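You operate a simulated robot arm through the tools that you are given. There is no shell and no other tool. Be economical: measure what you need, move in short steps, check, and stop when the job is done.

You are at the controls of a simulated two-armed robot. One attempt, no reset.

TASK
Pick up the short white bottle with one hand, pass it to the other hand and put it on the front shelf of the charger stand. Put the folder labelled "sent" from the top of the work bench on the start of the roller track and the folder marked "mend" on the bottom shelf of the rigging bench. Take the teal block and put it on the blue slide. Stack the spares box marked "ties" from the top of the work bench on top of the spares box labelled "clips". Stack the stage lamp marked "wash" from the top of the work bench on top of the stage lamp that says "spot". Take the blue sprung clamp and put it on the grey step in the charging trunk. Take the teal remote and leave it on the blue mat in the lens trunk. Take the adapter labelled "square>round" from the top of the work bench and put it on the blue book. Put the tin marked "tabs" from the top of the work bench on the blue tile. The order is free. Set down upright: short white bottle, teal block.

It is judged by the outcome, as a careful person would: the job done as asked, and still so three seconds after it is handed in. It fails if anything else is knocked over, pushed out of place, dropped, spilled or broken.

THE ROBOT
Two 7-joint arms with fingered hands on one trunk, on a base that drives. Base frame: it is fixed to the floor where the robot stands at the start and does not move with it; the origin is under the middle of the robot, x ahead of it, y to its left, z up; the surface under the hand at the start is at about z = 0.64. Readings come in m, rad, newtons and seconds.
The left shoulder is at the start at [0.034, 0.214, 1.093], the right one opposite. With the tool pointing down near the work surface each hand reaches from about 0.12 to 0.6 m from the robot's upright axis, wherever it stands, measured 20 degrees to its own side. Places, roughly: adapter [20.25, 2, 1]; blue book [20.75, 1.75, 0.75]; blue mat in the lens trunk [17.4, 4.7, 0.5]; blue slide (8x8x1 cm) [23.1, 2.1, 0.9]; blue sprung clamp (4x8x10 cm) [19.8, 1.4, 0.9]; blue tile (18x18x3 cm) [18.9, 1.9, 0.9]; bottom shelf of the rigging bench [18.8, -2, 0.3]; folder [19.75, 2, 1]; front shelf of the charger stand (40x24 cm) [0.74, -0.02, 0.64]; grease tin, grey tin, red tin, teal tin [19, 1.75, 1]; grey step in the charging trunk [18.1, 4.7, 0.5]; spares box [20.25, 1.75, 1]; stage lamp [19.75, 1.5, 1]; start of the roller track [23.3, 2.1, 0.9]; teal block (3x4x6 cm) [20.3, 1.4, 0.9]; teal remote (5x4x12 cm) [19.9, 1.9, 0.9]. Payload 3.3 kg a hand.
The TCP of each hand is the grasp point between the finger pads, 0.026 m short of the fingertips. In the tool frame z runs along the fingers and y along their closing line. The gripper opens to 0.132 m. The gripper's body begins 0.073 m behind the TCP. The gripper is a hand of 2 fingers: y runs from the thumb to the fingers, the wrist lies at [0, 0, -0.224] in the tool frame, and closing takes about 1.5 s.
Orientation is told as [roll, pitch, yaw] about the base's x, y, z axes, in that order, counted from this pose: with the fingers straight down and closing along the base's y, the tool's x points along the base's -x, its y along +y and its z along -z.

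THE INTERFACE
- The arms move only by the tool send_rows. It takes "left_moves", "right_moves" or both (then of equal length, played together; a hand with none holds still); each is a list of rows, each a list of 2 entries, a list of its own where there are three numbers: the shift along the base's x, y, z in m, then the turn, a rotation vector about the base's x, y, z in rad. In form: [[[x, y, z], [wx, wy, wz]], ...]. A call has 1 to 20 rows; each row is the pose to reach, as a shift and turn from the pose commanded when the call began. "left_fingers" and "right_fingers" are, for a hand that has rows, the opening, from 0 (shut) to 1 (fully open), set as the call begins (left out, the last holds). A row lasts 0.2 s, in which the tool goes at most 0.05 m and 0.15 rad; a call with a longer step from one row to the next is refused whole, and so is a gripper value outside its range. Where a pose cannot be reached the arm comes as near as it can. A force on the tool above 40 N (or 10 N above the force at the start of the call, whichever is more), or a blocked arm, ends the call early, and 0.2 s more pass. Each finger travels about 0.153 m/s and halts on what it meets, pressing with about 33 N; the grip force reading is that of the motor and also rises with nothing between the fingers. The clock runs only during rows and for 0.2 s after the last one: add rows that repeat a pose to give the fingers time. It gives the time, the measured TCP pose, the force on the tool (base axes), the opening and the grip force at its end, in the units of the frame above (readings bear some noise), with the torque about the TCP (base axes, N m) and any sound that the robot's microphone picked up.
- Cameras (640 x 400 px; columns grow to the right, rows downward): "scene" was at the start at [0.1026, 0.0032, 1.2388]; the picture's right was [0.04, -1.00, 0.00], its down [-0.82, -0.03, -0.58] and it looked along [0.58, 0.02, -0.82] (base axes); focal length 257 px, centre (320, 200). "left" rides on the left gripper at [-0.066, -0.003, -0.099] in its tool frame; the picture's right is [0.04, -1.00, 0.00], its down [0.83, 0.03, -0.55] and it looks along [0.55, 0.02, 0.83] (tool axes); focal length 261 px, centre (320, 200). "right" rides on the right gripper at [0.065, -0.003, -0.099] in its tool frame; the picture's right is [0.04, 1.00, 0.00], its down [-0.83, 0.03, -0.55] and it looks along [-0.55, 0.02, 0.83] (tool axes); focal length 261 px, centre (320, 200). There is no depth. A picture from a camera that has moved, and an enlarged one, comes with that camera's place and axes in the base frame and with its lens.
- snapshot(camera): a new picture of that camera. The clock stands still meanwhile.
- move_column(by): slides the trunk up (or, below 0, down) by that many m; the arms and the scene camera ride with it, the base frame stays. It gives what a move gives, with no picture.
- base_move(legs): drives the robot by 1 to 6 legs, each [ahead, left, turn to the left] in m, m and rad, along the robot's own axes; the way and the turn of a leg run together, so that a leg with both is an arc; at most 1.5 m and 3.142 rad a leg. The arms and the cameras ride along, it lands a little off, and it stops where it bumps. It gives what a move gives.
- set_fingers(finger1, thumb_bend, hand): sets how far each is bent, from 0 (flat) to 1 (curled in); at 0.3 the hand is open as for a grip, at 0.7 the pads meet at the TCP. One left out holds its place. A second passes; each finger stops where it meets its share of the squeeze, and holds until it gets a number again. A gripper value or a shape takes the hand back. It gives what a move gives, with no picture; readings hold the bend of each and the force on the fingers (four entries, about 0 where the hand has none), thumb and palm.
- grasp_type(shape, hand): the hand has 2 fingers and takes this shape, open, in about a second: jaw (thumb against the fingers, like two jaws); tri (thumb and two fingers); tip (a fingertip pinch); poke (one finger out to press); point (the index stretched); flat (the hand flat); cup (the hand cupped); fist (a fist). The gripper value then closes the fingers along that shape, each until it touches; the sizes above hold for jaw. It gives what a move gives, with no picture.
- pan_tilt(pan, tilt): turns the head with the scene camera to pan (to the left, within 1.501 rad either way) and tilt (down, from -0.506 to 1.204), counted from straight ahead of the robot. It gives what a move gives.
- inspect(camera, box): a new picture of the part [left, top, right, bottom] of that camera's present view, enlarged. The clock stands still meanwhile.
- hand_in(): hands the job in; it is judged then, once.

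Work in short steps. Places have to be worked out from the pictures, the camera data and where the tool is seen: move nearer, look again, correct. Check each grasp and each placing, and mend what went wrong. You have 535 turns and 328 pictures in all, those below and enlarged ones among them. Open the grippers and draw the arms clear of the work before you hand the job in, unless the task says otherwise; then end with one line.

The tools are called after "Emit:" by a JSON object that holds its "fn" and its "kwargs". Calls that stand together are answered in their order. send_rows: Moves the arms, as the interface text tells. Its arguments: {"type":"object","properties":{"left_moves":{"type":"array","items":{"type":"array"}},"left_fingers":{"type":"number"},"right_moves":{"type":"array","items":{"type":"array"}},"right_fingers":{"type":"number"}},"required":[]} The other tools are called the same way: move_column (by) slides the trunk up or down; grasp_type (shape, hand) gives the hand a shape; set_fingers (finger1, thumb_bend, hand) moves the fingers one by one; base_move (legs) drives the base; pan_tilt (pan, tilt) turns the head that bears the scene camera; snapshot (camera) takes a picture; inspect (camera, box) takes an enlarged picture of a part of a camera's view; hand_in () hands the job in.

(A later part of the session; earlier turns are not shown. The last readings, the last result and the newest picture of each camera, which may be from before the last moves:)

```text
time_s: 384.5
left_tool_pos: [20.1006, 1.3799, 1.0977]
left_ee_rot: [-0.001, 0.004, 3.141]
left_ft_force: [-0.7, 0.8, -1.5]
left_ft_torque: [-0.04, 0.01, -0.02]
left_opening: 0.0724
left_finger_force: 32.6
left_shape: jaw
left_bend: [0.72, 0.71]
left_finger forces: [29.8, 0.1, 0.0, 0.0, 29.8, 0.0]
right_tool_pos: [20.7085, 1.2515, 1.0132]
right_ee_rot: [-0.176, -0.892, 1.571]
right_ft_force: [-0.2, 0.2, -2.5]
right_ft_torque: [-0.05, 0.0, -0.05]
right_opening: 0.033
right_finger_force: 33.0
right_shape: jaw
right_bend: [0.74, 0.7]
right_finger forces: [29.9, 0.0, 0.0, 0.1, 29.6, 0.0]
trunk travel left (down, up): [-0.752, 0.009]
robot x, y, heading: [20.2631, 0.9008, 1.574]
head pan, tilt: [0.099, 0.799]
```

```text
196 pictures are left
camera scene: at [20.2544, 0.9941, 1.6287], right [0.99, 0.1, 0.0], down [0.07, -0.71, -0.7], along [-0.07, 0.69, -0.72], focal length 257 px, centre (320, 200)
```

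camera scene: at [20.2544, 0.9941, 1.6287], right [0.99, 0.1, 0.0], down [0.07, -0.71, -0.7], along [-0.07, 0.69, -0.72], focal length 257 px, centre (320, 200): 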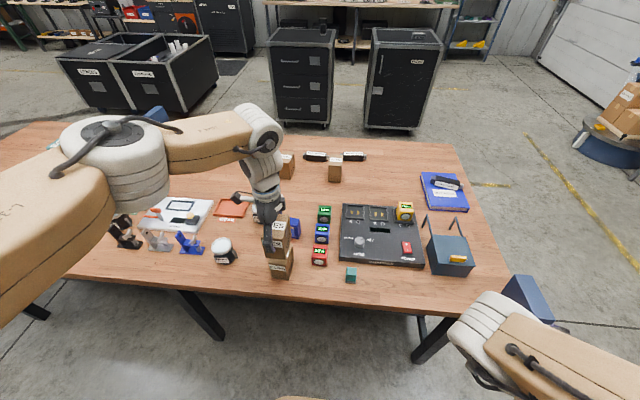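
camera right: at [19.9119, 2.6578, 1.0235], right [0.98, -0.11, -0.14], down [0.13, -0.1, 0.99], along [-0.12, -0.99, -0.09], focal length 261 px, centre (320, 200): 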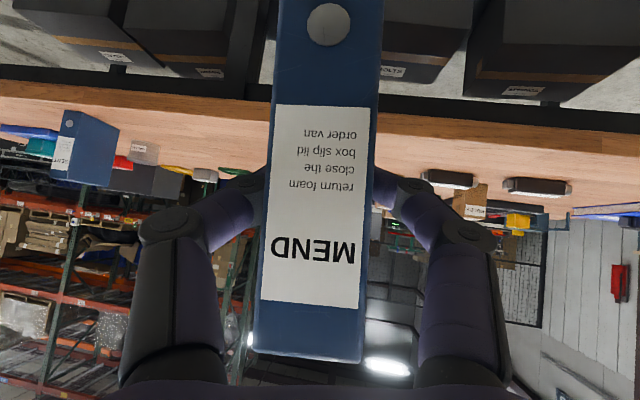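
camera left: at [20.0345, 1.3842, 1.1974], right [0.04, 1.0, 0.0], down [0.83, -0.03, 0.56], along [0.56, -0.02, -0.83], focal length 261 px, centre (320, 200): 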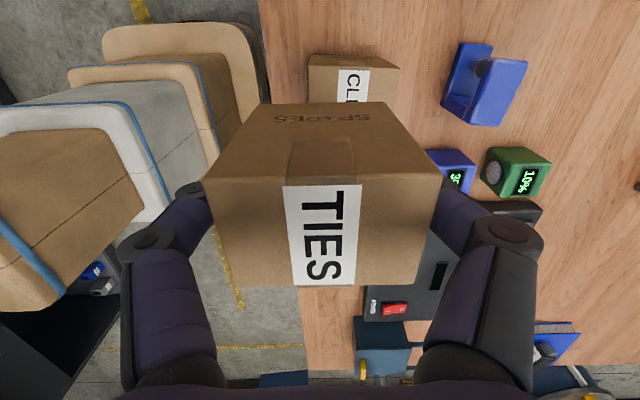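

CLIPS centre ≈(20.092, 1.412). Shift the left hand by (-0.009, +0.029) and lower to just above.

Emit:
{"fn": "send_rows", "kwargs": {"left_moves": [[[-0.009, 0.029, 0], [0, 0, 0]], [[-0.009, 0.029, -0.03], [0, 0, 0]], [[-0.009, 0.029, -0.06], [0, 0, 0]], [[-0.009, 0.029, -0.072], [0, 0, 0]]]}}

Emit:
{"fn": "snapshot", "kwargs": {"camera": "left"}}

Emit:
{"fn": "inspect", "kwargs": {"camera": "scene", "box": [220, 190, 360, 300]}}

```text
time_s: 385.5
left_tool_pos: [20.0952, 1.4032, 1.0269]
left_ee_rot: [-0.002, 0.007, -3.142]
left_ft_force: [0.6, -0.7, -1.8]
left_ft_torque: [0.04, -0.01, -0.02]
left_opening: 0.0724
left_finger_force: 33.2
left_shape: jaw
left_bend: [0.72, 0.71]
left_finger forces: [29.8, 0.0, 0.0, 0.0, 29.9, 0.1]
left hand out of reach, approached as far as the arm can: row 4
right_tool_pos: [20.711, 1.2521, 1.0134]
right_ee_rot: [-0.175, -0.895, 1.57]
right_ft_force: [-0.3, 0.0, -2.9]
right_ft_torque: [-0.05, 0.04, -0.05]
right_opening: 0.0332
right_finger_force: 32.9
right_shape: jaw
right_bend: [0.74, 0.7]
right_finger forces: [29.7, 0.0, 0.1, 0.0, 29.6, 0.1]
trunk travel left (down, up): [-0.752, 0.009]
robot x, y, heading: [20.2628, 0.8985, 1.572]
head pan, tilt: [0.099, 0.799]
```

```text
195 pictures are left
camera left: at [20.0288, 1.4063, 1.1265], right [0.04, 1.0, 0.0], down [0.83, -0.03, 0.56], along [0.56, -0.02, -0.83], focal length 261 px, centre (320, 200)
```

left: 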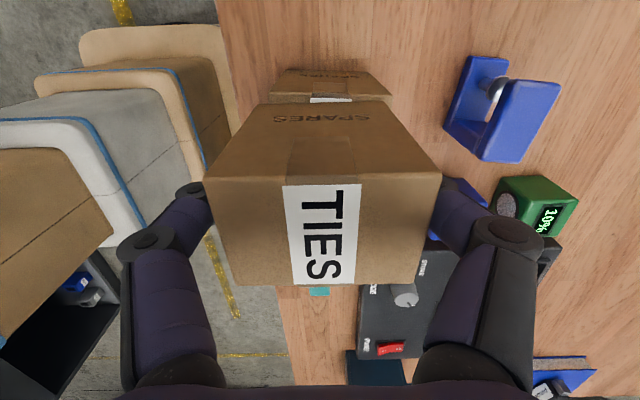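

```text
3.64 times, centred on (290, 245) of scene
camera zoom: at [20.2557, 0.993, 1.6287], right [0.99, 0.1, 0.0], down [0.07, -0.71, -0.7], along [-0.07, 0.69, -0.72], focal length 936 px, centre (429, 36)
```

zoom: 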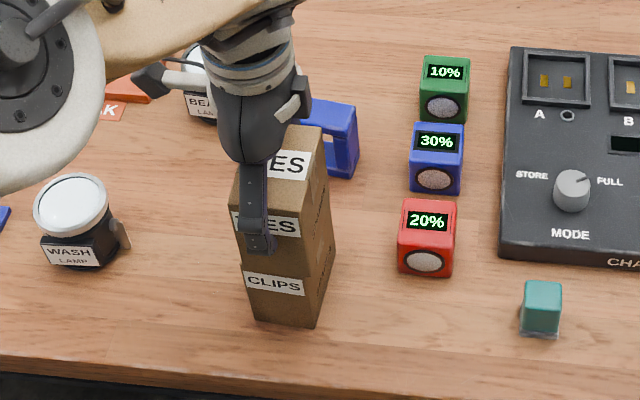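

Aligned within ~6 mm. Lower with the trunk in small steps to contact.

Emit:
{"fn": "move_column", "kwargs": {"by": -0.01}}

Emit:
{"fn": "move_column", "kwargs": {"by": -0.004}}

```text
time_s: 386.1
left_tool_pos: [20.0932, 1.4041, 1.0233]
left_ee_rot: [-0.009, 0.005, -3.14]
left_ft_force: [-4.6, 0.0, 36.2]
left_ft_torque: [0.21, 0.07, -0.02]
left_opening: 0.071
left_finger_force: 33.0
left_shape: jaw
left_bend: [0.73, 0.71]
left_finger forces: [34.3, 0.0, 0.0, 0.0, 34.8, 0.0]
right_tool_pos: [20.7771, 1.2481, 1.0338]
right_ee_rot: [-0.346, -0.918, 1.634]
right_ft_force: [-0.5, 0.0, -1.7]
right_ft_torque: [-0.07, 0.02, -0.04]
right_opening: 0.0326
right_finger_force: 33.3
right_shape: jaw
right_bend: [0.74, 0.7]
right_finger forces: [32.0, 0.0, 0.0, 0.0, 31.5, 0.0]
trunk travel left (down, up): [-0.742, 0.019]
robot x, y, heading: [20.2652, 0.9012, 1.575]
head pan, tilt: [0.099, 0.799]
```

```text
time_s: 386.4
left_tool_pos: [20.0926, 1.4055, 1.0225]
left_ee_rot: [-0.012, 0.005, -3.137]
left_ft_force: [-1.4, -6.5, 26.3]
left_ft_torque: [-0.14, 0.02, -0.09]
left_opening: 0.0701
left_finger_force: 32.6
left_shape: jaw
left_bend: [0.74, 0.72]
left_finger forces: [36.5, 0.1, 0.0, 0.0, 30.0, 0.0]
right_tool_pos: [20.7804, 1.2463, 1.031]
right_ee_rot: [-0.347, -0.916, 1.633]
right_ft_force: [-0.2, 0.4, -2.5]
right_ft_torque: [-0.07, 0.01, 0.04]
right_opening: 0.0323
right_finger_force: 32.7
right_shape: jaw
right_bend: [0.74, 0.7]
right_finger forces: [32.0, 0.0, 0.0, 0.0, 31.6, 0.1]
trunk travel left (down, up): [-0.74, 0.021]
robot x, y, heading: [20.2631, 0.9015, 1.574]
head pan, tilt: [0.099, 0.799]
stopped: the force on the tool passed its limit at 49 N (the readings are from after the stop); the commanded pose is now the measured one
```

Contact already at 1.023. Ease off slightly and open the left hand.

Emit:
{"fn": "send_rows", "kwargs": {"left_moves": [[[0, 0, 0.003], [0, 0, 0]], [[0, 0, 0.003], [0, 0, 0]]]}}

Emit:
{"fn": "send_rows", "kwargs": {"left_moves": [[[0, 0, 0], [0, 0, 0]], [[0, 0, 0], [0, 0, 0]], [[0, 0, 0], [0, 0, 0]], [[0, 0, 0], [0, 0, 0]]], "left_fingers": 0.9}}

Emit:
{"fn": "snapshot", "kwargs": {"camera": "left"}}

Emit:
{"fn": "inspect", "kwargs": {"camera": "scene", "box": [220, 190, 360, 300]}}

```text
time_s: 387.1
left_tool_pos: [20.0936, 1.4055, 1.0238]
left_ee_rot: [-0.009, 0.004, -3.138]
left_ft_force: [-1.7, -1.9, 13.2]
left_ft_torque: [0.0, 0.07, -0.06]
left_opening: 0.0703
left_finger_force: 33.4
left_shape: jaw
left_bend: [0.74, 0.72]
left_finger forces: [34.0, 0.0, 0.0, 0.0, 32.4, 0.1]
right_tool_pos: [20.7786, 1.2474, 1.0309]
right_ee_rot: [-0.348, -0.916, 1.632]
right_ft_force: [0.1, -0.7, -3.4]
right_ft_torque: [-0.04, -0.01, -0.02]
right_opening: 0.0327
right_finger_force: 33.0
right_shape: jaw
right_bend: [0.74, 0.7]
right_finger forces: [31.9, 0.0, 0.1, 0.0, 31.6, 0.0]
trunk travel left (down, up): [-0.74, 0.021]
robot x, y, heading: [20.2625, 0.9023, 1.57]
head pan, tilt: [0.099, 0.799]
```

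```text
time_s: 388.1
left_tool_pos: [20.0934, 1.4074, 1.0215]
left_ee_rot: [-0.008, 0.004, -3.139]
left_ft_force: [-1.2, -0.3, -0.1]
left_ft_torque: [0.02, 0.0, 0.03]
left_opening: 0.1186
left_finger_force: 0.2
left_shape: jaw
left_bend: [0.48, 0.31]
left_finger forces: [0.1, 0.0, 0.1, 0.0, 0.0, 0.0]
right_tool_pos: [20.78, 1.2482, 1.0314]
right_ee_rot: [-0.346, -0.914, 1.632]
right_ft_force: [0.0, 1.0, -3.2]
right_ft_torque: [-0.08, 0.01, -0.03]
right_opening: 0.0325
right_finger_force: 33.1
right_shape: jaw
right_bend: [0.74, 0.7]
right_finger forces: [31.9, 0.0, 0.1, 0.0, 31.6, 0.0]
trunk travel left (down, up): [-0.74, 0.021]
robot x, y, heading: [20.2605, 0.9022, 1.568]
head pan, tilt: [0.099, 0.799]
```

```text
193 pictures are left
camera left: at [20.0272, 1.4087, 1.1206], right [0.04, 1.0, 0.01], down [0.83, -0.04, 0.56], along [0.56, -0.01, -0.83], focal length 261 px, centre (320, 200)
```

left: 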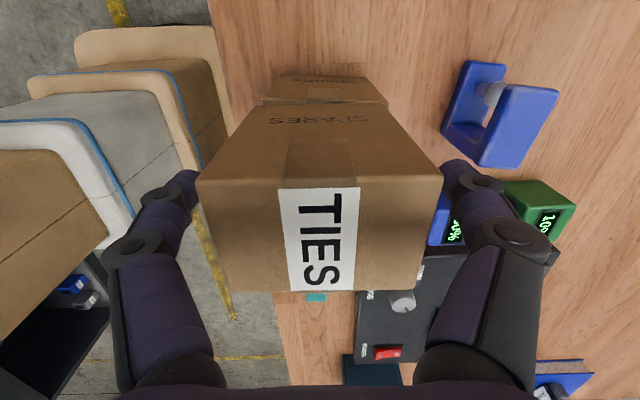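

```text
3.64 times, centred on (290, 245) of scene
camera zoom: at [20.2554, 0.9936, 1.6164], right [0.99, 0.1, 0.0], down [0.07, -0.71, -0.7], along [-0.07, 0.69, -0.72], focal length 936 px, centre (429, 36)
```

zoom: 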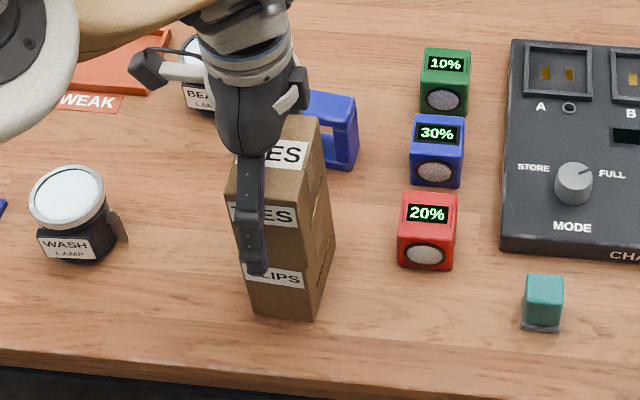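

Stacked nicely. Raise the left hand straight up with the arm, then look.

Emit:
{"fn": "send_rows", "kwargs": {"left_moves": [[[0, 0, 0.03], [0, 0, 0]], [[0, 0, 0.06], [0, 0, 0]], [[0, 0, 0.1], [0, 0, 0]]]}}

Emit:
{"fn": "base_move", "kwargs": {"legs": [[-0.25, 0, 0]]}}

Emit:
{"fn": "pan_tilt", "kwargs": {"pan": 0.3, "tilt": 0.8}}

Emit:
{"fn": "snapshot", "kwargs": {"camera": "scene"}}

```text
time_s: 388.9
left_tool_pos: [20.0938, 1.4049, 1.1214]
left_ee_rot: [-0.009, 0.005, -3.137]
left_ft_force: [-0.6, 0.2, 0.9]
left_ft_torque: [-0.02, -0.02, 0.01]
left_opening: 0.1189
left_finger_force: 0.2
left_shape: jaw
left_bend: [0.48, 0.31]
left_finger forces: [0.1, 0.0, 0.0, 0.0, 0.0, 0.0]
right_tool_pos: [20.7795, 1.2477, 1.0311]
right_ee_rot: [-0.347, -0.914, 1.631]
right_ft_force: [0.5, -0.5, -1.8]
right_ft_torque: [-0.09, 0.01, 0.02]
right_opening: 0.0327
right_finger_force: 32.8
right_shape: jaw
right_bend: [0.74, 0.7]
right_finger forces: [31.9, 0.1, 0.1, 0.1, 31.7, 0.0]
trunk travel left (down, up): [-0.74, 0.021]
robot x, y, heading: [20.2635, 0.9047, 1.574]
head pan, tilt: [0.099, 0.799]
```

```text
time_s: 390.7
left_tool_pos: [20.0928, 1.1577, 1.122]
left_ee_rot: [-0.009, 0.002, -3.137]
left_ft_force: [0.5, -0.4, 0.0]
left_ft_torque: [0.0, 0.04, 0.0]
left_opening: 0.1185
left_finger_force: 0.0
left_shape: jaw
left_bend: [0.48, 0.31]
left_finger forces: [0.0, 0.1, 0.0, 0.0, 0.0, 0.0]
right_tool_pos: [20.7804, 0.9986, 1.0305]
right_ee_rot: [-0.348, -0.913, 1.634]
right_ft_force: [0.1, 0.5, -1.9]
right_ft_torque: [-0.09, -0.01, 0.0]
right_opening: 0.0326
right_finger_force: 33.2
right_shape: jaw
right_bend: [0.74, 0.7]
right_finger forces: [32.1, 0.0, 0.0, 0.0, 31.6, 0.0]
trunk travel left (down, up): [-0.74, 0.021]
robot x, y, heading: [20.2611, 0.6559, 1.574]
head pan, tilt: [0.099, 0.799]
```

```text
time_s: 391.4
left_tool_pos: [20.0927, 1.1586, 1.1202]
left_ee_rot: [-0.005, 0.003, -3.137]
left_ft_force: [-0.3, -0.3, -0.4]
left_ft_torque: [-0.01, 0.04, 0.0]
left_opening: 0.1186
left_finger_force: 0.1
left_shape: jaw
left_bend: [0.48, 0.31]
left_finger forces: [0.0, 0.0, 0.0, 0.1, 0.1, 0.0]
right_tool_pos: [20.781, 1.0002, 1.0307]
right_ee_rot: [-0.349, -0.915, 1.636]
right_ft_force: [-0.2, -0.8, -2.8]
right_ft_torque: [-0.06, 0.05, 0.03]
right_opening: 0.0328
right_finger_force: 32.9
right_shape: jaw
right_bend: [0.74, 0.7]
right_finger forces: [32.0, 0.0, 0.0, 0.0, 31.6, 0.1]
trunk travel left (down, up): [-0.74, 0.021]
robot x, y, heading: [20.263, 0.6519, 1.574]
head pan, tilt: [0.3, 0.799]
```

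```text
191 pictures are left
camera scene: at [20.24, 0.7423, 1.6164], right [0.95, 0.3, 0.0], down [0.21, -0.69, -0.7], along [-0.21, 0.67, -0.72], focal length 257 px, centre (320, 200)
```

scene: 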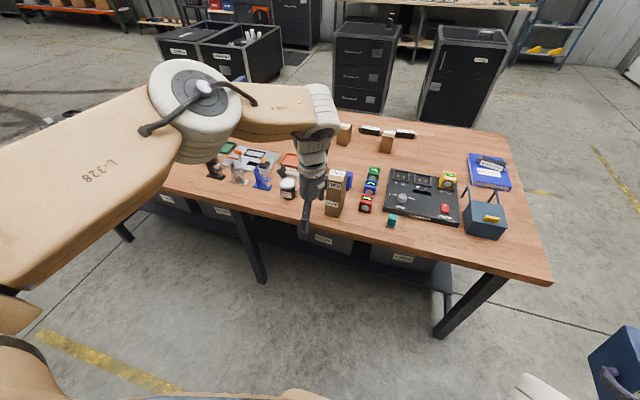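

Boxes stacked. Move 0.45 m left to view the lamps and clamps.

Emit:
{"fn": "base_move", "kwargs": {"legs": [[0, 0.5, 0]]}}

Emit:
{"fn": "pan_tilt", "kwargs": {"pan": 0, "tilt": 0.8}}

Emit:
{"fn": "inspect", "kwargs": {"camera": "scene", "box": [120, 100, 440, 300]}}

```text
time_s: 394.3
left_tool_pos: [19.5997, 1.1585, 1.1214]
left_ee_rot: [-0.01, 0.004, -3.14]
left_ft_force: [-0.4, -0.2, 0.6]
left_ft_torque: [0.02, -0.03, -0.02]
left_opening: 0.1188
left_finger_force: 0.1
left_shape: jaw
left_bend: [0.48, 0.31]
left_finger forces: [0.0, 0.0, 0.0, 0.0, 0.0, 0.0]
right_tool_pos: [20.2865, 0.9991, 1.0308]
right_ee_rot: [-0.349, -0.913, 1.632]
right_ft_force: [0.3, -0.1, -2.0]
right_ft_torque: [-0.04, 0.01, 0.0]
right_opening: 0.0326
right_finger_force: 33.5
right_shape: jaw
right_bend: [0.74, 0.7]
right_finger forces: [32.0, 0.1, 0.0, 0.0, 31.6, 0.0]
trunk travel left (down, up): [-0.74, 0.021]
robot x, y, heading: [19.7674, 0.6525, 1.566]
head pan, tilt: [0.3, 0.799]
```

```text
time_s: 395.1
left_tool_pos: [19.5991, 1.1582, 1.1213]
left_ee_rot: [-0.009, 0.004, -3.14]
left_ft_force: [-0.5, 0.1, -0.6]
left_ft_torque: [0.02, 0.03, -0.02]
left_opening: 0.1187
left_finger_force: 0.0
left_shape: jaw
left_bend: [0.48, 0.31]
left_finger forces: [0.0, 0.0, 0.0, 0.1, 0.0, 0.0]
right_tool_pos: [20.2861, 0.9988, 1.0316]
right_ee_rot: [-0.349, -0.915, 1.632]
right_ft_force: [0.1, 0.2, -2.9]
right_ft_torque: [-0.04, 0.0, -0.01]
right_opening: 0.0325
right_finger_force: 33.4
right_shape: jaw
right_bend: [0.74, 0.7]
right_finger forces: [32.1, 0.0, 0.0, 0.1, 31.6, 0.1]
trunk travel left (down, up): [-0.74, 0.021]
robot x, y, heading: [19.7669, 0.657, 1.57]
head pan, tilt: [0.0, 0.799]
```

```text
2.00 times, centred on (280, 200) of scene
camera zoom: at [19.7693, 0.7455, 1.6164], right [1.0, 0.0, 0.0], down [0.0, -0.72, -0.7], along [0.0, 0.7, -0.72], focal length 515 px, centre (400, 200)
```

zoom: 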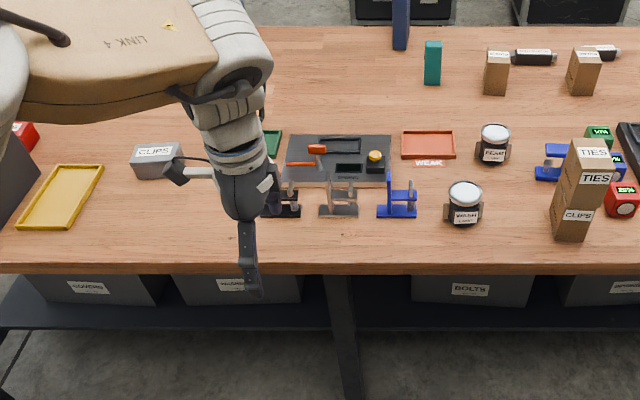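

WASH lamp ≈(19.888, 1.424). Move the base so the left hand is over it.

Emit:
{"fn": "base_move", "kwargs": {"legs": [[0, -0.285, 0], [0.25, 0, 0]]}}

Emit:
{"fn": "snapshot", "kwargs": {"camera": "left"}}

```text
time_s: 398.5
left_tool_pos: [19.8845, 1.4115, 1.1205]
left_ee_rot: [-0.006, 0.004, -3.141]
left_ft_force: [0.1, 1.2, -0.4]
left_ft_torque: [0.0, -0.01, 0.0]
left_opening: 0.1187
left_finger_force: 0.0
left_shape: jaw
left_bend: [0.48, 0.31]
left_finger forces: [0.1, 0.0, 0.0, 0.1, 0.1, 0.1]
right_tool_pos: [20.5715, 1.2534, 1.0298]
right_ee_rot: [-0.348, -0.914, 1.632]
right_ft_force: [0.8, 0.4, -1.9]
right_ft_torque: [-0.06, 0.02, -0.01]
right_opening: 0.0325
right_finger_force: 32.8
right_shape: jaw
right_bend: [0.74, 0.7]
right_finger forces: [32.1, 0.1, 0.0, 0.0, 31.6, 0.1]
trunk travel left (down, up): [-0.74, 0.021]
robot x, y, heading: [20.054, 0.9078, 1.568]
head pan, tilt: [0.0, 0.799]
```

```text
189 pictures are left
camera left: at [19.8178, 1.4142, 1.2191], right [0.04, 1.0, 0.01], down [0.83, -0.04, 0.56], along [0.56, -0.02, -0.83], focal length 261 px, centre (320, 200)
```

left: 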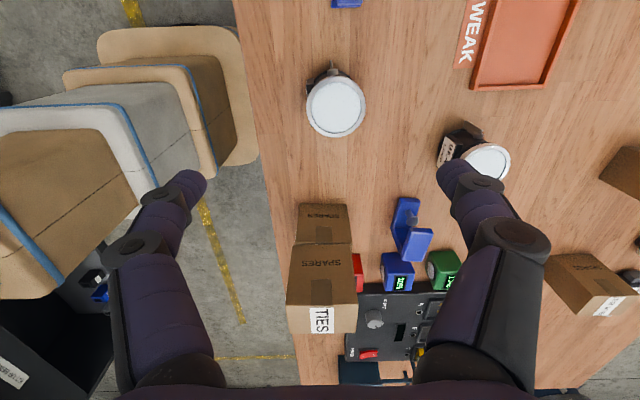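

Lamp lens centre ≈(19.887, 1.4285). I need a lower trunk to reach down, so first pull the right hand (folder) back from the bench edge.

Emit:
{"fn": "send_rows", "kwargs": {"right_moves": [[[0.02, -0.03, 0], [0, 0, 0]], [[0.04, -0.06, 0.0], [0, 0, 0]], [[0.06, -0.09, 0.0], [0, 0, 0]], [[0.08, -0.12, 0.0], [0, 0, 0]]]}}

Emit:
{"fn": "move_column", "kwargs": {"by": -0.1}}

Emit:
{"fn": "pan_tilt", "kwargs": {"pan": -0.4, "tilt": 0.9}}

Emit:
{"fn": "snapshot", "kwargs": {"camera": "scene"}}

```text
time_s: 399.5
left_tool_pos: [19.8842, 1.41, 1.122]
left_ee_rot: [-0.008, 0.004, -3.139]
left_ft_force: [0.1, 0.1, 0.0]
left_ft_torque: [0.0, 0.01, -0.01]
left_opening: 0.1185
left_finger_force: 0.1
left_shape: jaw
left_bend: [0.48, 0.31]
left_finger forces: [0.1, 0.1, 0.0, 0.0, 0.0, 0.0]
right_tool_pos: [20.6501, 1.1309, 1.0329]
right_ee_rot: [-0.345, -0.917, 1.629]
right_ft_force: [0.2, 0.0, -1.9]
right_ft_torque: [-0.06, 0.05, 0.05]
right_opening: 0.0324
right_finger_force: 32.4
right_shape: jaw
right_bend: [0.74, 0.7]
right_finger forces: [30.7, 0.0, 0.0, 0.0, 30.4, 0.0]
trunk travel left (down, up): [-0.74, 0.021]
robot x, y, heading: [20.0524, 0.9077, 1.572]
head pan, tilt: [0.0, 0.799]
```

```text
time_s: 400.8
left_tool_pos: [19.8844, 1.4093, 1.021]
left_ee_rot: [-0.006, 0.003, -3.14]
left_ft_force: [0.1, 0.3, 0.6]
left_ft_torque: [0.01, 0.03, 0.01]
left_opening: 0.1188
left_finger_force: 0.1
left_shape: jaw
left_bend: [0.48, 0.31]
left_finger forces: [0.1, 0.0, 0.0, 0.0, 0.0, 0.0]
right_tool_pos: [20.6507, 1.1322, 0.9314]
right_ee_rot: [-0.347, -0.915, 1.628]
right_ft_force: [0.5, -0.4, -1.9]
right_ft_torque: [-0.06, 0.01, 0.0]
right_opening: 0.0325
right_finger_force: 33.2
right_shape: jaw
right_bend: [0.74, 0.7]
right_finger forces: [30.2, 0.0, 0.0, 0.1, 29.8, 0.0]
trunk travel left (down, up): [-0.64, 0.121]
robot x, y, heading: [20.0486, 0.9089, 1.571]
head pan, tilt: [0.0, 0.799]
```

```text
time_s: 401.7
left_tool_pos: [19.8832, 1.4097, 1.0215]
left_ee_rot: [-0.008, 0.004, -3.138]
left_ft_force: [0.1, 0.4, 0.0]
left_ft_torque: [-0.03, 0.06, -0.01]
left_opening: 0.1188
left_finger_force: 0.0
left_shape: jaw
left_bend: [0.48, 0.31]
left_finger forces: [0.0, 0.1, 0.0, 0.0, 0.0, 0.0]
right_tool_pos: [20.651, 1.1318, 0.9302]
right_ee_rot: [-0.348, -0.915, 1.629]
right_ft_force: [-0.8, -0.4, -2.1]
right_ft_torque: [-0.05, 0.0, -0.01]
right_opening: 0.0324
right_finger_force: 33.0
right_shape: jaw
right_bend: [0.74, 0.7]
right_finger forces: [30.2, 0.1, 0.0, 0.0, 29.8, 0.0]
trunk travel left (down, up): [-0.64, 0.121]
robot x, y, heading: [20.0498, 0.9077, 1.571]
head pan, tilt: [-0.4, 0.901]
```

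```text
188 pictures are left
camera scene: at [20.0823, 0.9877, 1.5085], right [0.92, -0.39, 0.0], down [-0.31, -0.72, -0.62], along [0.24, 0.57, -0.78], focal length 257 px, centre (320, 200)
```

scene: 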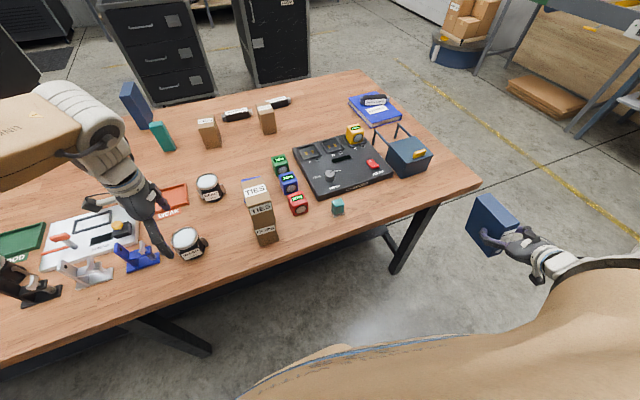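

All clear. Lower the left hand around the WASH lamp and grip it.

Emit:
{"fn": "send_rows", "kwargs": {"left_moves": [[[0.003, 0.018, 0], [0, 0, 0]], [[0.003, 0.018, -0.03], [0, 0, 0]], [[0.003, 0.018, -0.06], [0, 0, 0]], [[0.003, 0.018, -0.085], [0, 0, 0]]]}}

Emit:
{"fn": "snapshot", "kwargs": {"camera": "left"}}

```text
time_s: 402.7
left_tool_pos: [19.8931, 1.4153, 0.9384]
left_ee_rot: [-0.008, 0.003, -3.142]
left_ft_force: [0.0, -0.2, 0.6]
left_ft_torque: [-0.01, -0.01, 0.0]
left_opening: 0.1186
left_finger_force: 0.1
left_shape: jaw
left_bend: [0.48, 0.31]
left_finger forces: [0.0, 0.1, 0.0, 0.0, 0.0, 0.0]
left hand out of reach, approached as far as the arm can: row 3, 4
right_tool_pos: [20.6502, 1.1317, 0.9313]
right_ee_rot: [-0.351, -0.913, 1.63]
right_ft_force: [-0.4, 0.1, -1.4]
right_ft_torque: [-0.05, -0.02, -0.02]
right_opening: 0.0325
right_finger_force: 33.0
right_shape: jaw
right_bend: [0.74, 0.7]
right_finger forces: [30.2, 0.1, 0.0, 0.0, 29.7, 0.0]
trunk travel left (down, up): [-0.64, 0.121]
robot x, y, heading: [20.0527, 0.9075, 1.566]
head pan, tilt: [-0.4, 0.901]
```

```text
187 pictures are left
camera left: at [19.8273, 1.4177, 1.0366], right [0.04, 1.0, 0.01], down [0.83, -0.04, 0.56], along [0.56, -0.01, -0.83], focal length 261 px, centre (320, 200)
```

left: 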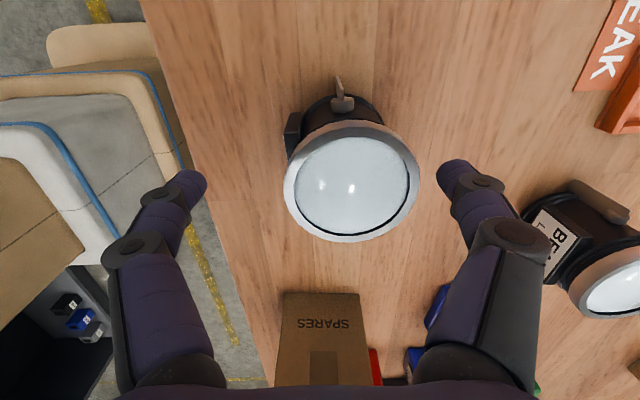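

The lamp is 1.5 cm ahead of the hand centre; nudge the base ahead.

Emit:
{"fn": "base_move", "kwargs": {"legs": [[0.015, 0, 0]]}}

Emit:
{"fn": "snapshot", "kwargs": {"camera": "left"}}

```text
time_s: 403.5
left_tool_pos: [19.8939, 1.4307, 0.9382]
left_ee_rot: [-0.006, 0.002, -3.141]
left_ft_force: [0.3, 0.6, -0.2]
left_ft_torque: [-0.01, -0.02, 0.02]
left_opening: 0.1185
left_finger_force: 0.0
left_shape: jaw
left_bend: [0.48, 0.31]
left_finger forces: [0.1, 0.1, 0.0, 0.0, 0.0, 0.0]
right_tool_pos: [20.6504, 1.1467, 0.931]
right_ee_rot: [-0.347, -0.914, 1.63]
right_ft_force: [-0.8, 0.7, -1.7]
right_ft_torque: [-0.1, 0.04, 0.0]
right_opening: 0.0325
right_finger_force: 33.1
right_shape: jaw
right_bend: [0.74, 0.7]
right_finger forces: [30.3, 0.0, 0.0, 0.1, 29.8, 0.0]
trunk travel left (down, up): [-0.64, 0.121]
robot x, y, heading: [20.0537, 0.9231, 1.569]
head pan, tilt: [-0.4, 0.901]
```

```text
186 pictures are left
camera left: at [19.8275, 1.4333, 1.0364], right [0.04, 1.0, 0.01], down [0.83, -0.04, 0.56], along [0.56, -0.02, -0.83], focal length 261 px, centre (320, 200)
```

left: 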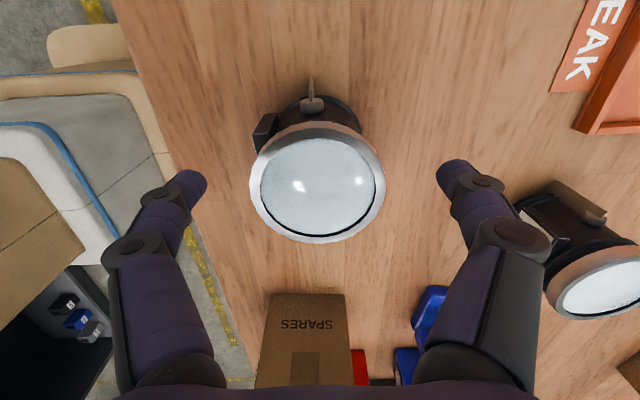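

Centred. Close on the lamp.

Emit:
{"fn": "send_rows", "kwargs": {"left_moves": [[[0, 0, 0], [0, 0, 0]], [[0, 0, 0], [0, 0, 0]], [[0, 0, 0], [0, 0, 0]], [[0, 0, 0], [0, 0, 0]], [[0, 0, 0], [0, 0, 0]]], "left_fingers": 0}}

Emit:
{"fn": "snapshot", "kwargs": {"camera": "left"}}

```text
time_s: 404.7
left_tool_pos: [19.8936, 1.4303, 0.9379]
left_ee_rot: [-0.01, 0.004, -3.139]
left_ft_force: [-0.5, 0.5, -0.4]
left_ft_torque: [0.02, -0.01, 0.0]
left_opening: 0.0504
left_finger_force: 33.0
left_shape: jaw
left_bend: [0.73, 0.73]
left_finger forces: [31.5, 0.1, 0.0, 0.0, 29.1, 0.0]
right_tool_pos: [20.6508, 1.1461, 0.9307]
right_ee_rot: [-0.348, -0.915, 1.63]
right_ft_force: [-0.2, -0.1, -2.1]
right_ft_torque: [-0.07, 0.02, 0.0]
right_opening: 0.0324
right_finger_force: 32.9
right_shape: jaw
right_bend: [0.74, 0.7]
right_finger forces: [30.2, 0.0, 0.1, 0.1, 29.8, 0.0]
trunk travel left (down, up): [-0.64, 0.121]
robot x, y, heading: [20.0527, 0.9213, 1.57]
head pan, tilt: [-0.4, 0.901]
```

```text
185 pictures are left
camera left: at [19.8274, 1.4325, 1.0368], right [0.04, 1.0, 0.01], down [0.83, -0.04, 0.56], along [0.56, -0.02, -0.83], focal length 261 px, centre (320, 200)
```

left: 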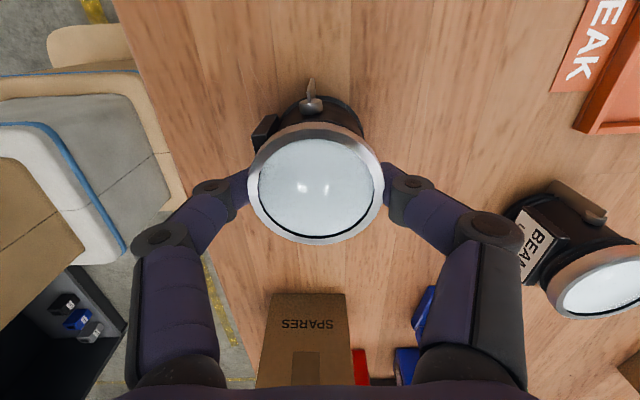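

Gripped. Lift with the trunk 0.115 m, back off a bit and move left to find the SPOT lamp.

Emit:
{"fn": "move_column", "kwargs": {"by": 0.115}}

Emit:
{"fn": "base_move", "kwargs": {"legs": [[-0.2, 0, 0], [0, 0.2, 0]]}}

Emit:
{"fn": "pan_tilt", "kwargs": {"pan": 0.3, "tilt": 0.75}}

Emit:
{"fn": "snapshot", "kwargs": {"camera": "scene"}}

```text
time_s: 406.1
left_tool_pos: [19.8926, 1.4301, 1.0531]
left_ee_rot: [-0.008, 0.005, -3.143]
left_ft_force: [-0.5, -0.1, -2.9]
left_ft_torque: [0.0, 0.0, -0.02]
left_opening: 0.0503
left_finger_force: 33.3
left_shape: jaw
left_bend: [0.73, 0.73]
left_finger forces: [31.7, 0.1, 0.0, 0.0, 29.1, 0.0]
right_tool_pos: [20.6507, 1.1468, 1.0463]
right_ee_rot: [-0.348, -0.913, 1.629]
right_ft_force: [0.7, 0.7, -1.6]
right_ft_torque: [-0.04, -0.02, -0.03]
right_opening: 0.0325
right_finger_force: 32.8
right_shape: jaw
right_bend: [0.74, 0.7]
right_finger forces: [30.0, 0.0, 0.0, 0.0, 29.7, 0.1]
trunk travel left (down, up): [-0.755, 0.006]
robot x, y, heading: [20.0524, 0.9229, 1.569]
head pan, tilt: [-0.4, 0.901]
```

```text
time_s: 408.9
left_tool_pos: [19.6906, 1.2321, 1.0519]
left_ee_rot: [-0.009, 0.003, -3.139]
left_ft_force: [-0.4, 0.1, -3.0]
left_ft_torque: [0.03, -0.03, 0.01]
left_opening: 0.0502
left_finger_force: 32.7
left_shape: jaw
left_bend: [0.73, 0.73]
left_finger forces: [31.7, 0.1, 0.0, 0.1, 29.3, 0.0]
right_tool_pos: [20.4484, 0.9482, 1.0466]
right_ee_rot: [-0.349, -0.914, 1.631]
right_ft_force: [-0.7, -0.1, -2.1]
right_ft_torque: [-0.04, 0.04, 0.0]
right_opening: 0.0324
right_finger_force: 32.6
right_shape: jaw
right_bend: [0.74, 0.7]
right_finger forces: [30.1, 0.0, 0.0, 0.0, 29.7, 0.0]
trunk travel left (down, up): [-0.755, 0.006]
robot x, y, heading: [19.8522, 0.7251, 1.567]
head pan, tilt: [-0.4, 0.901]
```

```text
time_s: 410.0
left_tool_pos: [19.6906, 1.2329, 1.054]
left_ee_rot: [-0.009, 0.004, -3.141]
left_ft_force: [0.5, 0.4, -2.3]
left_ft_torque: [-0.01, -0.01, 0.0]
left_opening: 0.0504
left_finger_force: 33.3
left_shape: jaw
left_bend: [0.73, 0.73]
left_finger forces: [31.7, 0.1, 0.0, 0.1, 29.2, 0.0]
right_tool_pos: [20.448, 0.9484, 1.0467]
right_ee_rot: [-0.347, -0.914, 1.629]
right_ft_force: [-0.1, 0.0, -2.8]
right_ft_torque: [-0.07, -0.02, 0.03]
right_opening: 0.0324
right_finger_force: 33.2
right_shape: jaw
right_bend: [0.74, 0.7]
right_finger forces: [30.1, 0.1, 0.0, 0.1, 29.7, 0.1]
trunk travel left (down, up): [-0.755, 0.006]
robot x, y, heading: [19.8511, 0.7274, 1.573]
head pan, tilt: [0.3, 0.75]
```

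```text
184 pictures are left
camera scene: at [19.8253, 0.8138, 1.6354], right [0.96, 0.29, 0.0], down [0.2, -0.65, -0.73], along [-0.21, 0.7, -0.68], focal length 257 px, centre (320, 200)
```

scene: 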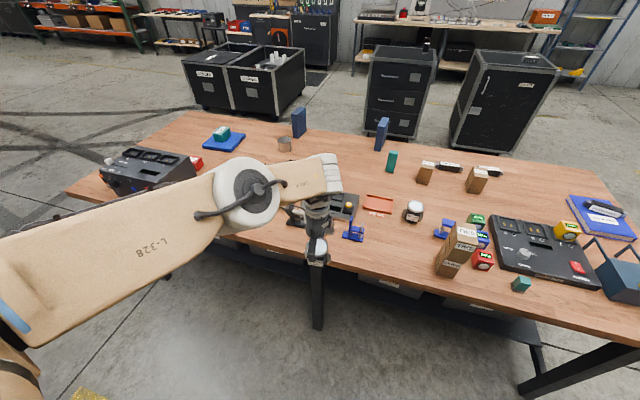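

The third lamp is hidden by my arm. Strafe left 0.6 m to look at it from the other side.

Emit:
{"fn": "base_move", "kwargs": {"legs": [[0, 0.6, 0]]}}

Emit:
{"fn": "pan_tilt", "kwargs": {"pan": -0.1, "tilt": 0.75}}

Emit:
{"fn": "inspect", "kwargs": {"camera": "scene", "box": [200, 110, 440, 270]}}

```text
time_s: 413.4
left_tool_pos: [19.0895, 1.2315, 1.0531]
left_ee_rot: [-0.009, 0.005, -3.138]
left_ft_force: [-0.5, 0.6, -1.4]
left_ft_torque: [0.0, -0.02, -0.04]
left_opening: 0.0502
left_finger_force: 33.1
left_shape: jaw
left_bend: [0.73, 0.73]
left_finger forces: [31.8, 0.0, 0.0, 0.1, 29.2, 0.1]
right_tool_pos: [19.8466, 0.9504, 1.0468]
right_ee_rot: [-0.348, -0.914, 1.633]
right_ft_force: [-0.1, -0.3, -2.0]
right_ft_torque: [-0.04, 0.0, 0.03]
right_opening: 0.0322
right_finger_force: 32.8
right_shape: jaw
right_bend: [0.74, 0.7]
right_finger forces: [30.1, 0.1, 0.1, 0.1, 29.7, 0.0]
trunk travel left (down, up): [-0.755, 0.006]
robot x, y, heading: [19.2484, 0.7271, 1.569]
head pan, tilt: [0.3, 0.75]
```

```text
time_s: 414.3
left_tool_pos: [19.0895, 1.2323, 1.0531]
left_ee_rot: [-0.009, 0.003, -3.138]
left_ft_force: [-0.1, -0.1, -2.4]
left_ft_torque: [0.0, 0.0, 0.0]
left_opening: 0.0501
left_finger_force: 32.8
left_shape: jaw
left_bend: [0.73, 0.73]
left_finger forces: [31.6, 0.1, 0.1, 0.0, 29.2, 0.0]
right_tool_pos: [19.8471, 0.9507, 1.0451]
right_ee_rot: [-0.349, -0.914, 1.632]
right_ft_force: [-0.6, -0.3, -1.6]
right_ft_torque: [-0.04, 0.02, 0.01]
right_opening: 0.0324
right_finger_force: 32.8
right_shape: jaw
right_bend: [0.74, 0.7]
right_finger forces: [30.1, 0.0, 0.0, 0.1, 29.7, 0.0]
trunk travel left (down, up): [-0.755, 0.006]
robot x, y, heading: [19.2475, 0.7242, 1.573]
head pan, tilt: [-0.099, 0.75]
```

```text
2.50 times, centred on (320, 190) of scene
camera zoom: at [19.2585, 0.8174, 1.6355], right [1.0, -0.1, 0.0], down [-0.07, -0.68, -0.73], along [0.07, 0.73, -0.68], focal length 643 px, centre (320, 225)
```

zoom: 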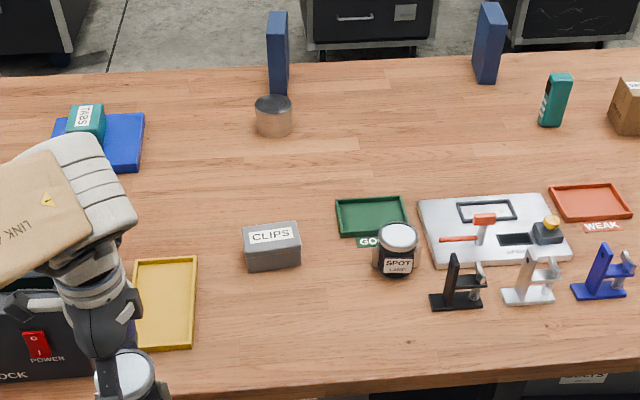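

SPOT lamp is at about (19.455, 1.52). Move: right 0.37 m, then ahead 0.26 m, and check with the left camera.

Emit:
{"fn": "base_move", "kwargs": {"legs": [[0, -0.372, 0], [0.26, 0, 0]]}}

Emit:
{"fn": "snapshot", "kwargs": {"camera": "left"}}

Emit:
{"fn": "snapshot", "kwargs": {"camera": "scene"}}

```text
time_s: 418.1
left_tool_pos: [19.4608, 1.5004, 1.053]
left_ee_rot: [-0.008, 0.002, -3.137]
left_ft_force: [-0.6, 0.4, -1.9]
left_ft_torque: [0.02, 0.0, 0.0]
left_opening: 0.0503
left_finger_force: 32.9
left_shape: jaw
left_bend: [0.73, 0.73]
left_finger forces: [31.8, 0.0, 0.0, 0.0, 29.3, 0.0]
right_tool_pos: [20.2185, 1.2185, 1.0468]
right_ee_rot: [-0.348, -0.913, 1.632]
right_ft_force: [-0.4, 0.9, -1.2]
right_ft_torque: [-0.07, 0.03, -0.04]
right_opening: 0.0325
right_finger_force: 33.0
right_shape: jaw
right_bend: [0.74, 0.7]
right_finger forces: [30.1, 0.0, 0.0, 0.1, 29.7, 0.0]
trunk travel left (down, up): [-0.755, 0.006]
robot x, y, heading: [19.6205, 0.9916, 1.571]
head pan, tilt: [-0.099, 0.75]
```

```text
182 pictures are left
camera left: at [19.395, 1.5026, 1.1513], right [0.04, 1.0, 0.01], down [0.83, -0.04, 0.56], along [0.56, -0.02, -0.83], focal length 261 px, centre (320, 200)
```

left: 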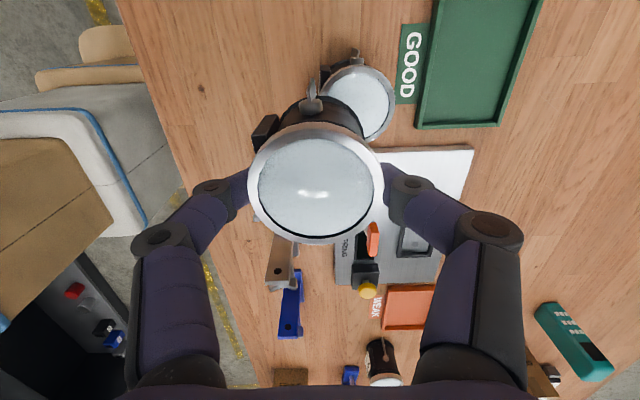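

```text
181 pictures are left
camera scene: at [19.6297, 1.0859, 1.6354], right [1.0, -0.1, 0.0], down [-0.07, -0.68, -0.73], along [0.07, 0.73, -0.68], focal length 257 px, centre (320, 200)
```

scene: 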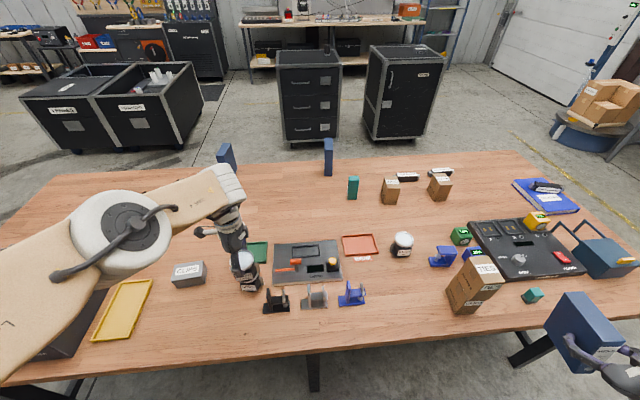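

SPOT centre ≈(19.446, 1.531). Nudge base ahead 2.8 cm and the hand -8 mm in x, then look again.

Emit:
{"fn": "base_move", "kwargs": {"legs": [[0.028, 0.008, 0]]}}

Emit:
{"fn": "move_column", "kwargs": {"by": -0.02}}

Emit:
{"fn": "snapshot", "kwargs": {"camera": "left"}}

Emit:
{"fn": "inspect", "kwargs": {"camera": "scene", "box": [180, 200, 340, 320]}}

```text
time_s: 419.0
left_tool_pos: [19.4527, 1.5266, 1.054]
left_ee_rot: [-0.007, 0.004, -3.14]
left_ft_force: [-0.1, -0.5, -2.3]
left_ft_torque: [0.03, 0.01, -0.01]
left_opening: 0.0499
left_finger_force: 33.2
left_shape: jaw
left_bend: [0.73, 0.73]
left_finger forces: [31.9, 0.0, 0.2, 0.0, 29.3, 0.0]
right_tool_pos: [20.2117, 1.2449, 1.0446]
right_ee_rot: [-0.346, -0.912, 1.633]
right_ft_force: [-0.3, -0.6, -2.2]
right_ft_torque: [-0.04, -0.01, -0.02]
right_opening: 0.0324
right_finger_force: 32.9
right_shape: jaw
right_bend: [0.74, 0.7]
right_finger forces: [30.0, 0.0, 0.1, 0.0, 29.7, 0.0]
trunk travel left (down, up): [-0.755, 0.006]
robot x, y, heading: [19.6125, 1.0191, 1.573]
head pan, tilt: [-0.099, 0.75]
```

```text
time_s: 419.6
left_tool_pos: [19.4521, 1.5278, 1.0323]
left_ee_rot: [-0.007, 0.003, -3.139]
left_ft_force: [-0.1, -0.7, -1.6]
left_ft_torque: [-0.03, 0.01, -0.02]
left_opening: 0.0503
left_finger_force: 33.3
left_shape: jaw
left_bend: [0.73, 0.73]
left_finger forces: [31.9, 0.1, 0.0, 0.0, 29.3, 0.1]
right_tool_pos: [20.2106, 1.2451, 1.0255]
right_ee_rot: [-0.349, -0.911, 1.634]
right_ft_force: [-0.2, -0.4, -2.0]
right_ft_torque: [-0.08, -0.02, 0.03]
right_opening: 0.0323
right_finger_force: 33.1
right_shape: jaw
right_bend: [0.74, 0.7]
right_finger forces: [30.1, 0.0, 0.0, 0.0, 29.7, 0.0]
trunk travel left (down, up): [-0.735, 0.026]
robot x, y, heading: [19.6149, 1.0179, 1.572]
head pan, tilt: [-0.099, 0.75]
```

```text
180 pictures are left
camera left: at [19.3868, 1.5302, 1.1313], right [0.04, 1.0, 0.01], down [0.83, -0.04, 0.56], along [0.56, -0.01, -0.83], focal length 261 px, centre (320, 200)
```

left: 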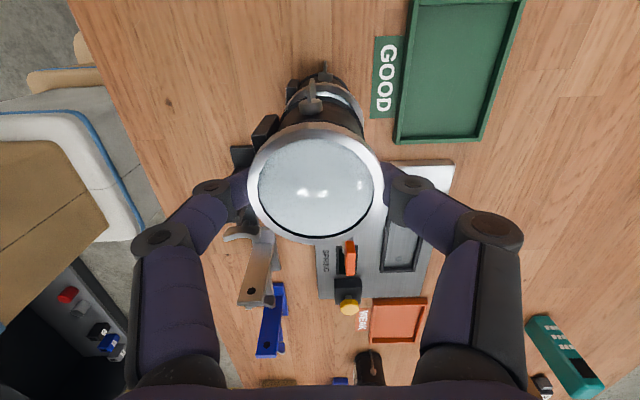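

```text
3.33 times, centred on (260, 260) of scene
camera zoom: at [19.6211, 1.1137, 1.6153], right [1.0, -0.1, 0.0], down [-0.07, -0.68, -0.73], along [0.07, 0.73, -0.68], focal length 858 px, centre (520, 0)
```

zoom: 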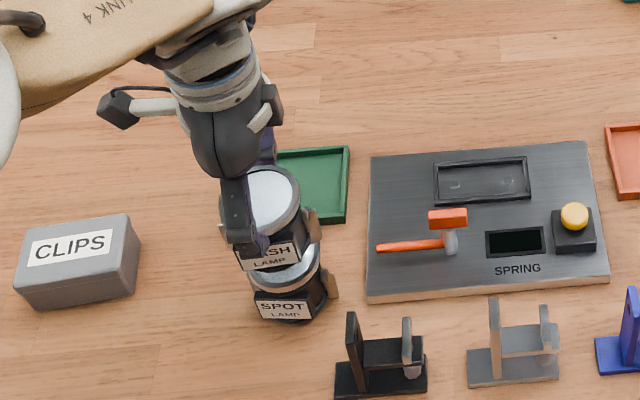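

Well aligned. Lower gently to contact.

Emit:
{"fn": "move_column", "kwargs": {"by": -0.008}}

Emit:
{"fn": "move_column", "kwargs": {"by": -0.005}}

```text
time_s: 420.2
left_tool_pos: [19.454, 1.527, 1.0256]
left_ee_rot: [-0.009, 0.003, -3.139]
left_ft_force: [0.4, -0.1, -2.0]
left_ft_torque: [-0.01, -0.02, 0.0]
left_opening: 0.05
left_finger_force: 32.7
left_shape: jaw
left_bend: [0.73, 0.73]
left_finger forces: [31.9, 0.1, 0.0, 0.0, 29.3, 0.0]
right_tool_pos: [20.2112, 1.2451, 1.0171]
right_ee_rot: [-0.347, -0.912, 1.632]
right_ft_force: [0.2, -0.2, -2.0]
right_ft_torque: [-0.08, -0.02, 0.0]
right_opening: 0.0321
right_finger_force: 33.4
right_shape: jaw
right_bend: [0.74, 0.7]
right_finger forces: [30.0, 0.0, 0.1, 0.0, 29.7, 0.0]
trunk travel left (down, up): [-0.727, 0.034]
robot x, y, heading: [19.6121, 1.0205, 1.571]
head pan, tilt: [-0.099, 0.75]
```

```text
time_s: 420.7
left_tool_pos: [19.4531, 1.5272, 1.0202]
left_ee_rot: [-0.01, 0.004, -3.14]
left_ft_force: [-0.3, -0.4, -2.4]
left_ft_torque: [0.05, 0.0, -0.03]
left_opening: 0.05
left_finger_force: 33.0
left_shape: jaw
left_bend: [0.73, 0.73]
left_finger forces: [31.9, 0.0, 0.0, 0.1, 29.3, 0.0]
right_tool_pos: [20.2113, 1.2435, 1.0117]
right_ee_rot: [-0.347, -0.914, 1.632]
right_ft_force: [0.5, -0.2, -1.7]
right_ft_torque: [-0.07, -0.01, -0.02]
right_opening: 0.0325
right_finger_force: 33.2
right_shape: jaw
right_bend: [0.74, 0.7]
right_finger forces: [30.0, 0.0, 0.0, 0.0, 29.8, 0.1]
trunk travel left (down, up): [-0.722, 0.039]
robot x, y, heading: [19.6106, 1.0173, 1.57]
head pan, tilt: [-0.099, 0.75]
```

Continue a few millimetres.

Emit:
{"fn": "move_column", "kwargs": {"by": -0.004}}

Emit:
{"fn": "move_column", "kwargs": {"by": -0.003}}

```text
time_s: 421.3
left_tool_pos: [19.453, 1.5272, 1.016]
left_ee_rot: [-0.009, 0.004, -3.14]
left_ft_force: [0.7, 0.1, -2.3]
left_ft_torque: [0.03, -0.05, -0.03]
left_opening: 0.0498
left_finger_force: 33.1
left_shape: jaw
left_bend: [0.73, 0.73]
left_finger forces: [31.9, 0.0, 0.1, 0.0, 29.3, 0.1]
right_tool_pos: [20.2117, 1.2446, 1.0076]
right_ee_rot: [-0.348, -0.912, 1.631]
right_ft_force: [0.3, -0.4, -2.3]
right_ft_torque: [-0.03, 0.01, -0.02]
right_opening: 0.0322
right_finger_force: 32.5
right_shape: jaw
right_bend: [0.74, 0.7]
right_finger forces: [30.0, 0.0, 0.0, 0.0, 29.7, 0.0]
trunk travel left (down, up): [-0.718, 0.043]
robot x, y, heading: [19.6172, 1.016, 1.567]
head pan, tilt: [-0.099, 0.75]
```

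```text
time_s: 421.8
left_tool_pos: [19.4526, 1.5261, 1.0134]
left_ee_rot: [-0.009, 0.005, -3.14]
left_ft_force: [-1.0, -0.5, -2.4]
left_ft_torque: [0.02, 0.02, 0.03]
left_opening: 0.0502
left_finger_force: 32.9
left_shape: jaw
left_bend: [0.73, 0.73]
left_finger forces: [32.0, 0.1, 0.0, 0.0, 29.3, 0.0]
right_tool_pos: [20.2117, 1.2445, 1.0047]
right_ee_rot: [-0.346, -0.912, 1.633]
right_ft_force: [-1.5, 0.2, -3.3]
right_ft_torque: [-0.05, -0.01, 0.0]
right_opening: 0.0322
right_finger_force: 32.7
right_shape: jaw
right_bend: [0.74, 0.7]
right_finger forces: [29.9, 0.0, 0.0, 0.0, 29.6, 0.1]
trunk travel left (down, up): [-0.715, 0.046]
robot x, y, heading: [19.6113, 1.0158, 1.573]
head pan, tilt: [-0.099, 0.75]
```

Emit:
{"fn": "move_column", "kwargs": {"by": -0.003}}

Emit:
{"fn": "move_column", "kwargs": {"by": -0.003}}

Emit:
{"fn": "inspect", "kwargs": {"camera": "scene", "box": [200, 210, 300, 310]}}

```text
time_s: 422.3
left_tool_pos: [19.4535, 1.5268, 1.0115]
left_ee_rot: [-0.011, 0.004, -3.138]
left_ft_force: [-0.8, -0.5, 5.5]
left_ft_torque: [-0.21, 0.0, -0.01]
left_opening: 0.05
left_finger_force: 33.2
left_shape: jaw
left_bend: [0.74, 0.73]
left_finger forces: [32.9, 0.1, 0.0, 0.1, 29.7, 0.1]
right_tool_pos: [20.2108, 1.2442, 1.0025]
right_ee_rot: [-0.349, -0.914, 1.632]
right_ft_force: [0.6, -0.3, -3.0]
right_ft_torque: [-0.07, 0.03, 0.03]
right_opening: 0.0321
right_finger_force: 33.2
right_shape: jaw
right_bend: [0.74, 0.7]
right_finger forces: [30.0, 0.1, 0.1, 0.0, 29.7, 0.0]
trunk travel left (down, up): [-0.712, 0.049]
robot x, y, heading: [19.6094, 1.0192, 1.57]
head pan, tilt: [-0.099, 0.75]
```

```text
time_s: 422.8
left_tool_pos: [19.454, 1.5273, 1.0098]
left_ee_rot: [-0.011, 0.003, -3.137]
left_ft_force: [-0.1, -0.4, 27.6]
left_ft_torque: [-0.81, -0.01, -0.03]
left_opening: 0.0504
left_finger_force: 33.1
left_shape: jaw
left_bend: [0.75, 0.73]
left_finger forces: [57.2, 0.0, 0.0, 0.1, 31.5, 0.0]
right_tool_pos: [20.2108, 1.2436, 0.9994]
right_ee_rot: [-0.348, -0.915, 1.632]
right_ft_force: [-0.4, 0.5, -1.4]
right_ft_torque: [-0.09, -0.01, -0.03]
right_opening: 0.0328
right_finger_force: 33.3
right_shape: jaw
right_bend: [0.74, 0.7]
right_finger forces: [30.0, 0.0, 0.0, 0.0, 29.7, 0.0]
trunk travel left (down, up): [-0.709, 0.052]
robot x, y, heading: [19.6144, 1.0179, 1.57]
head pan, tilt: [-0.099, 0.75]
```

```text
4.00 times, centred on (250, 260) of scene
camera zoom: at [19.6225, 1.1101, 1.5898], right [1.0, -0.1, 0.0], down [-0.07, -0.68, -0.73], along [0.07, 0.73, -0.68], focal length 1029 px, centre (600, -40)
```

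zoom: 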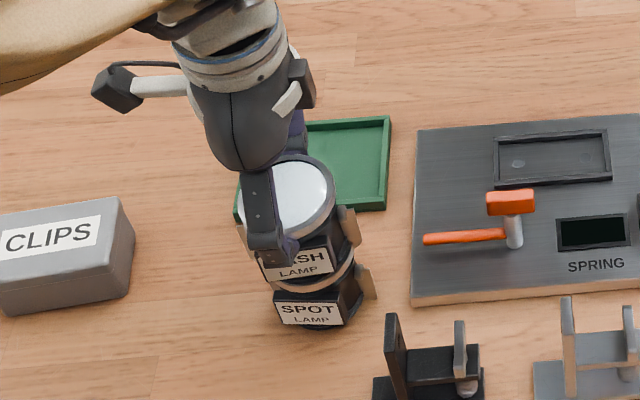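

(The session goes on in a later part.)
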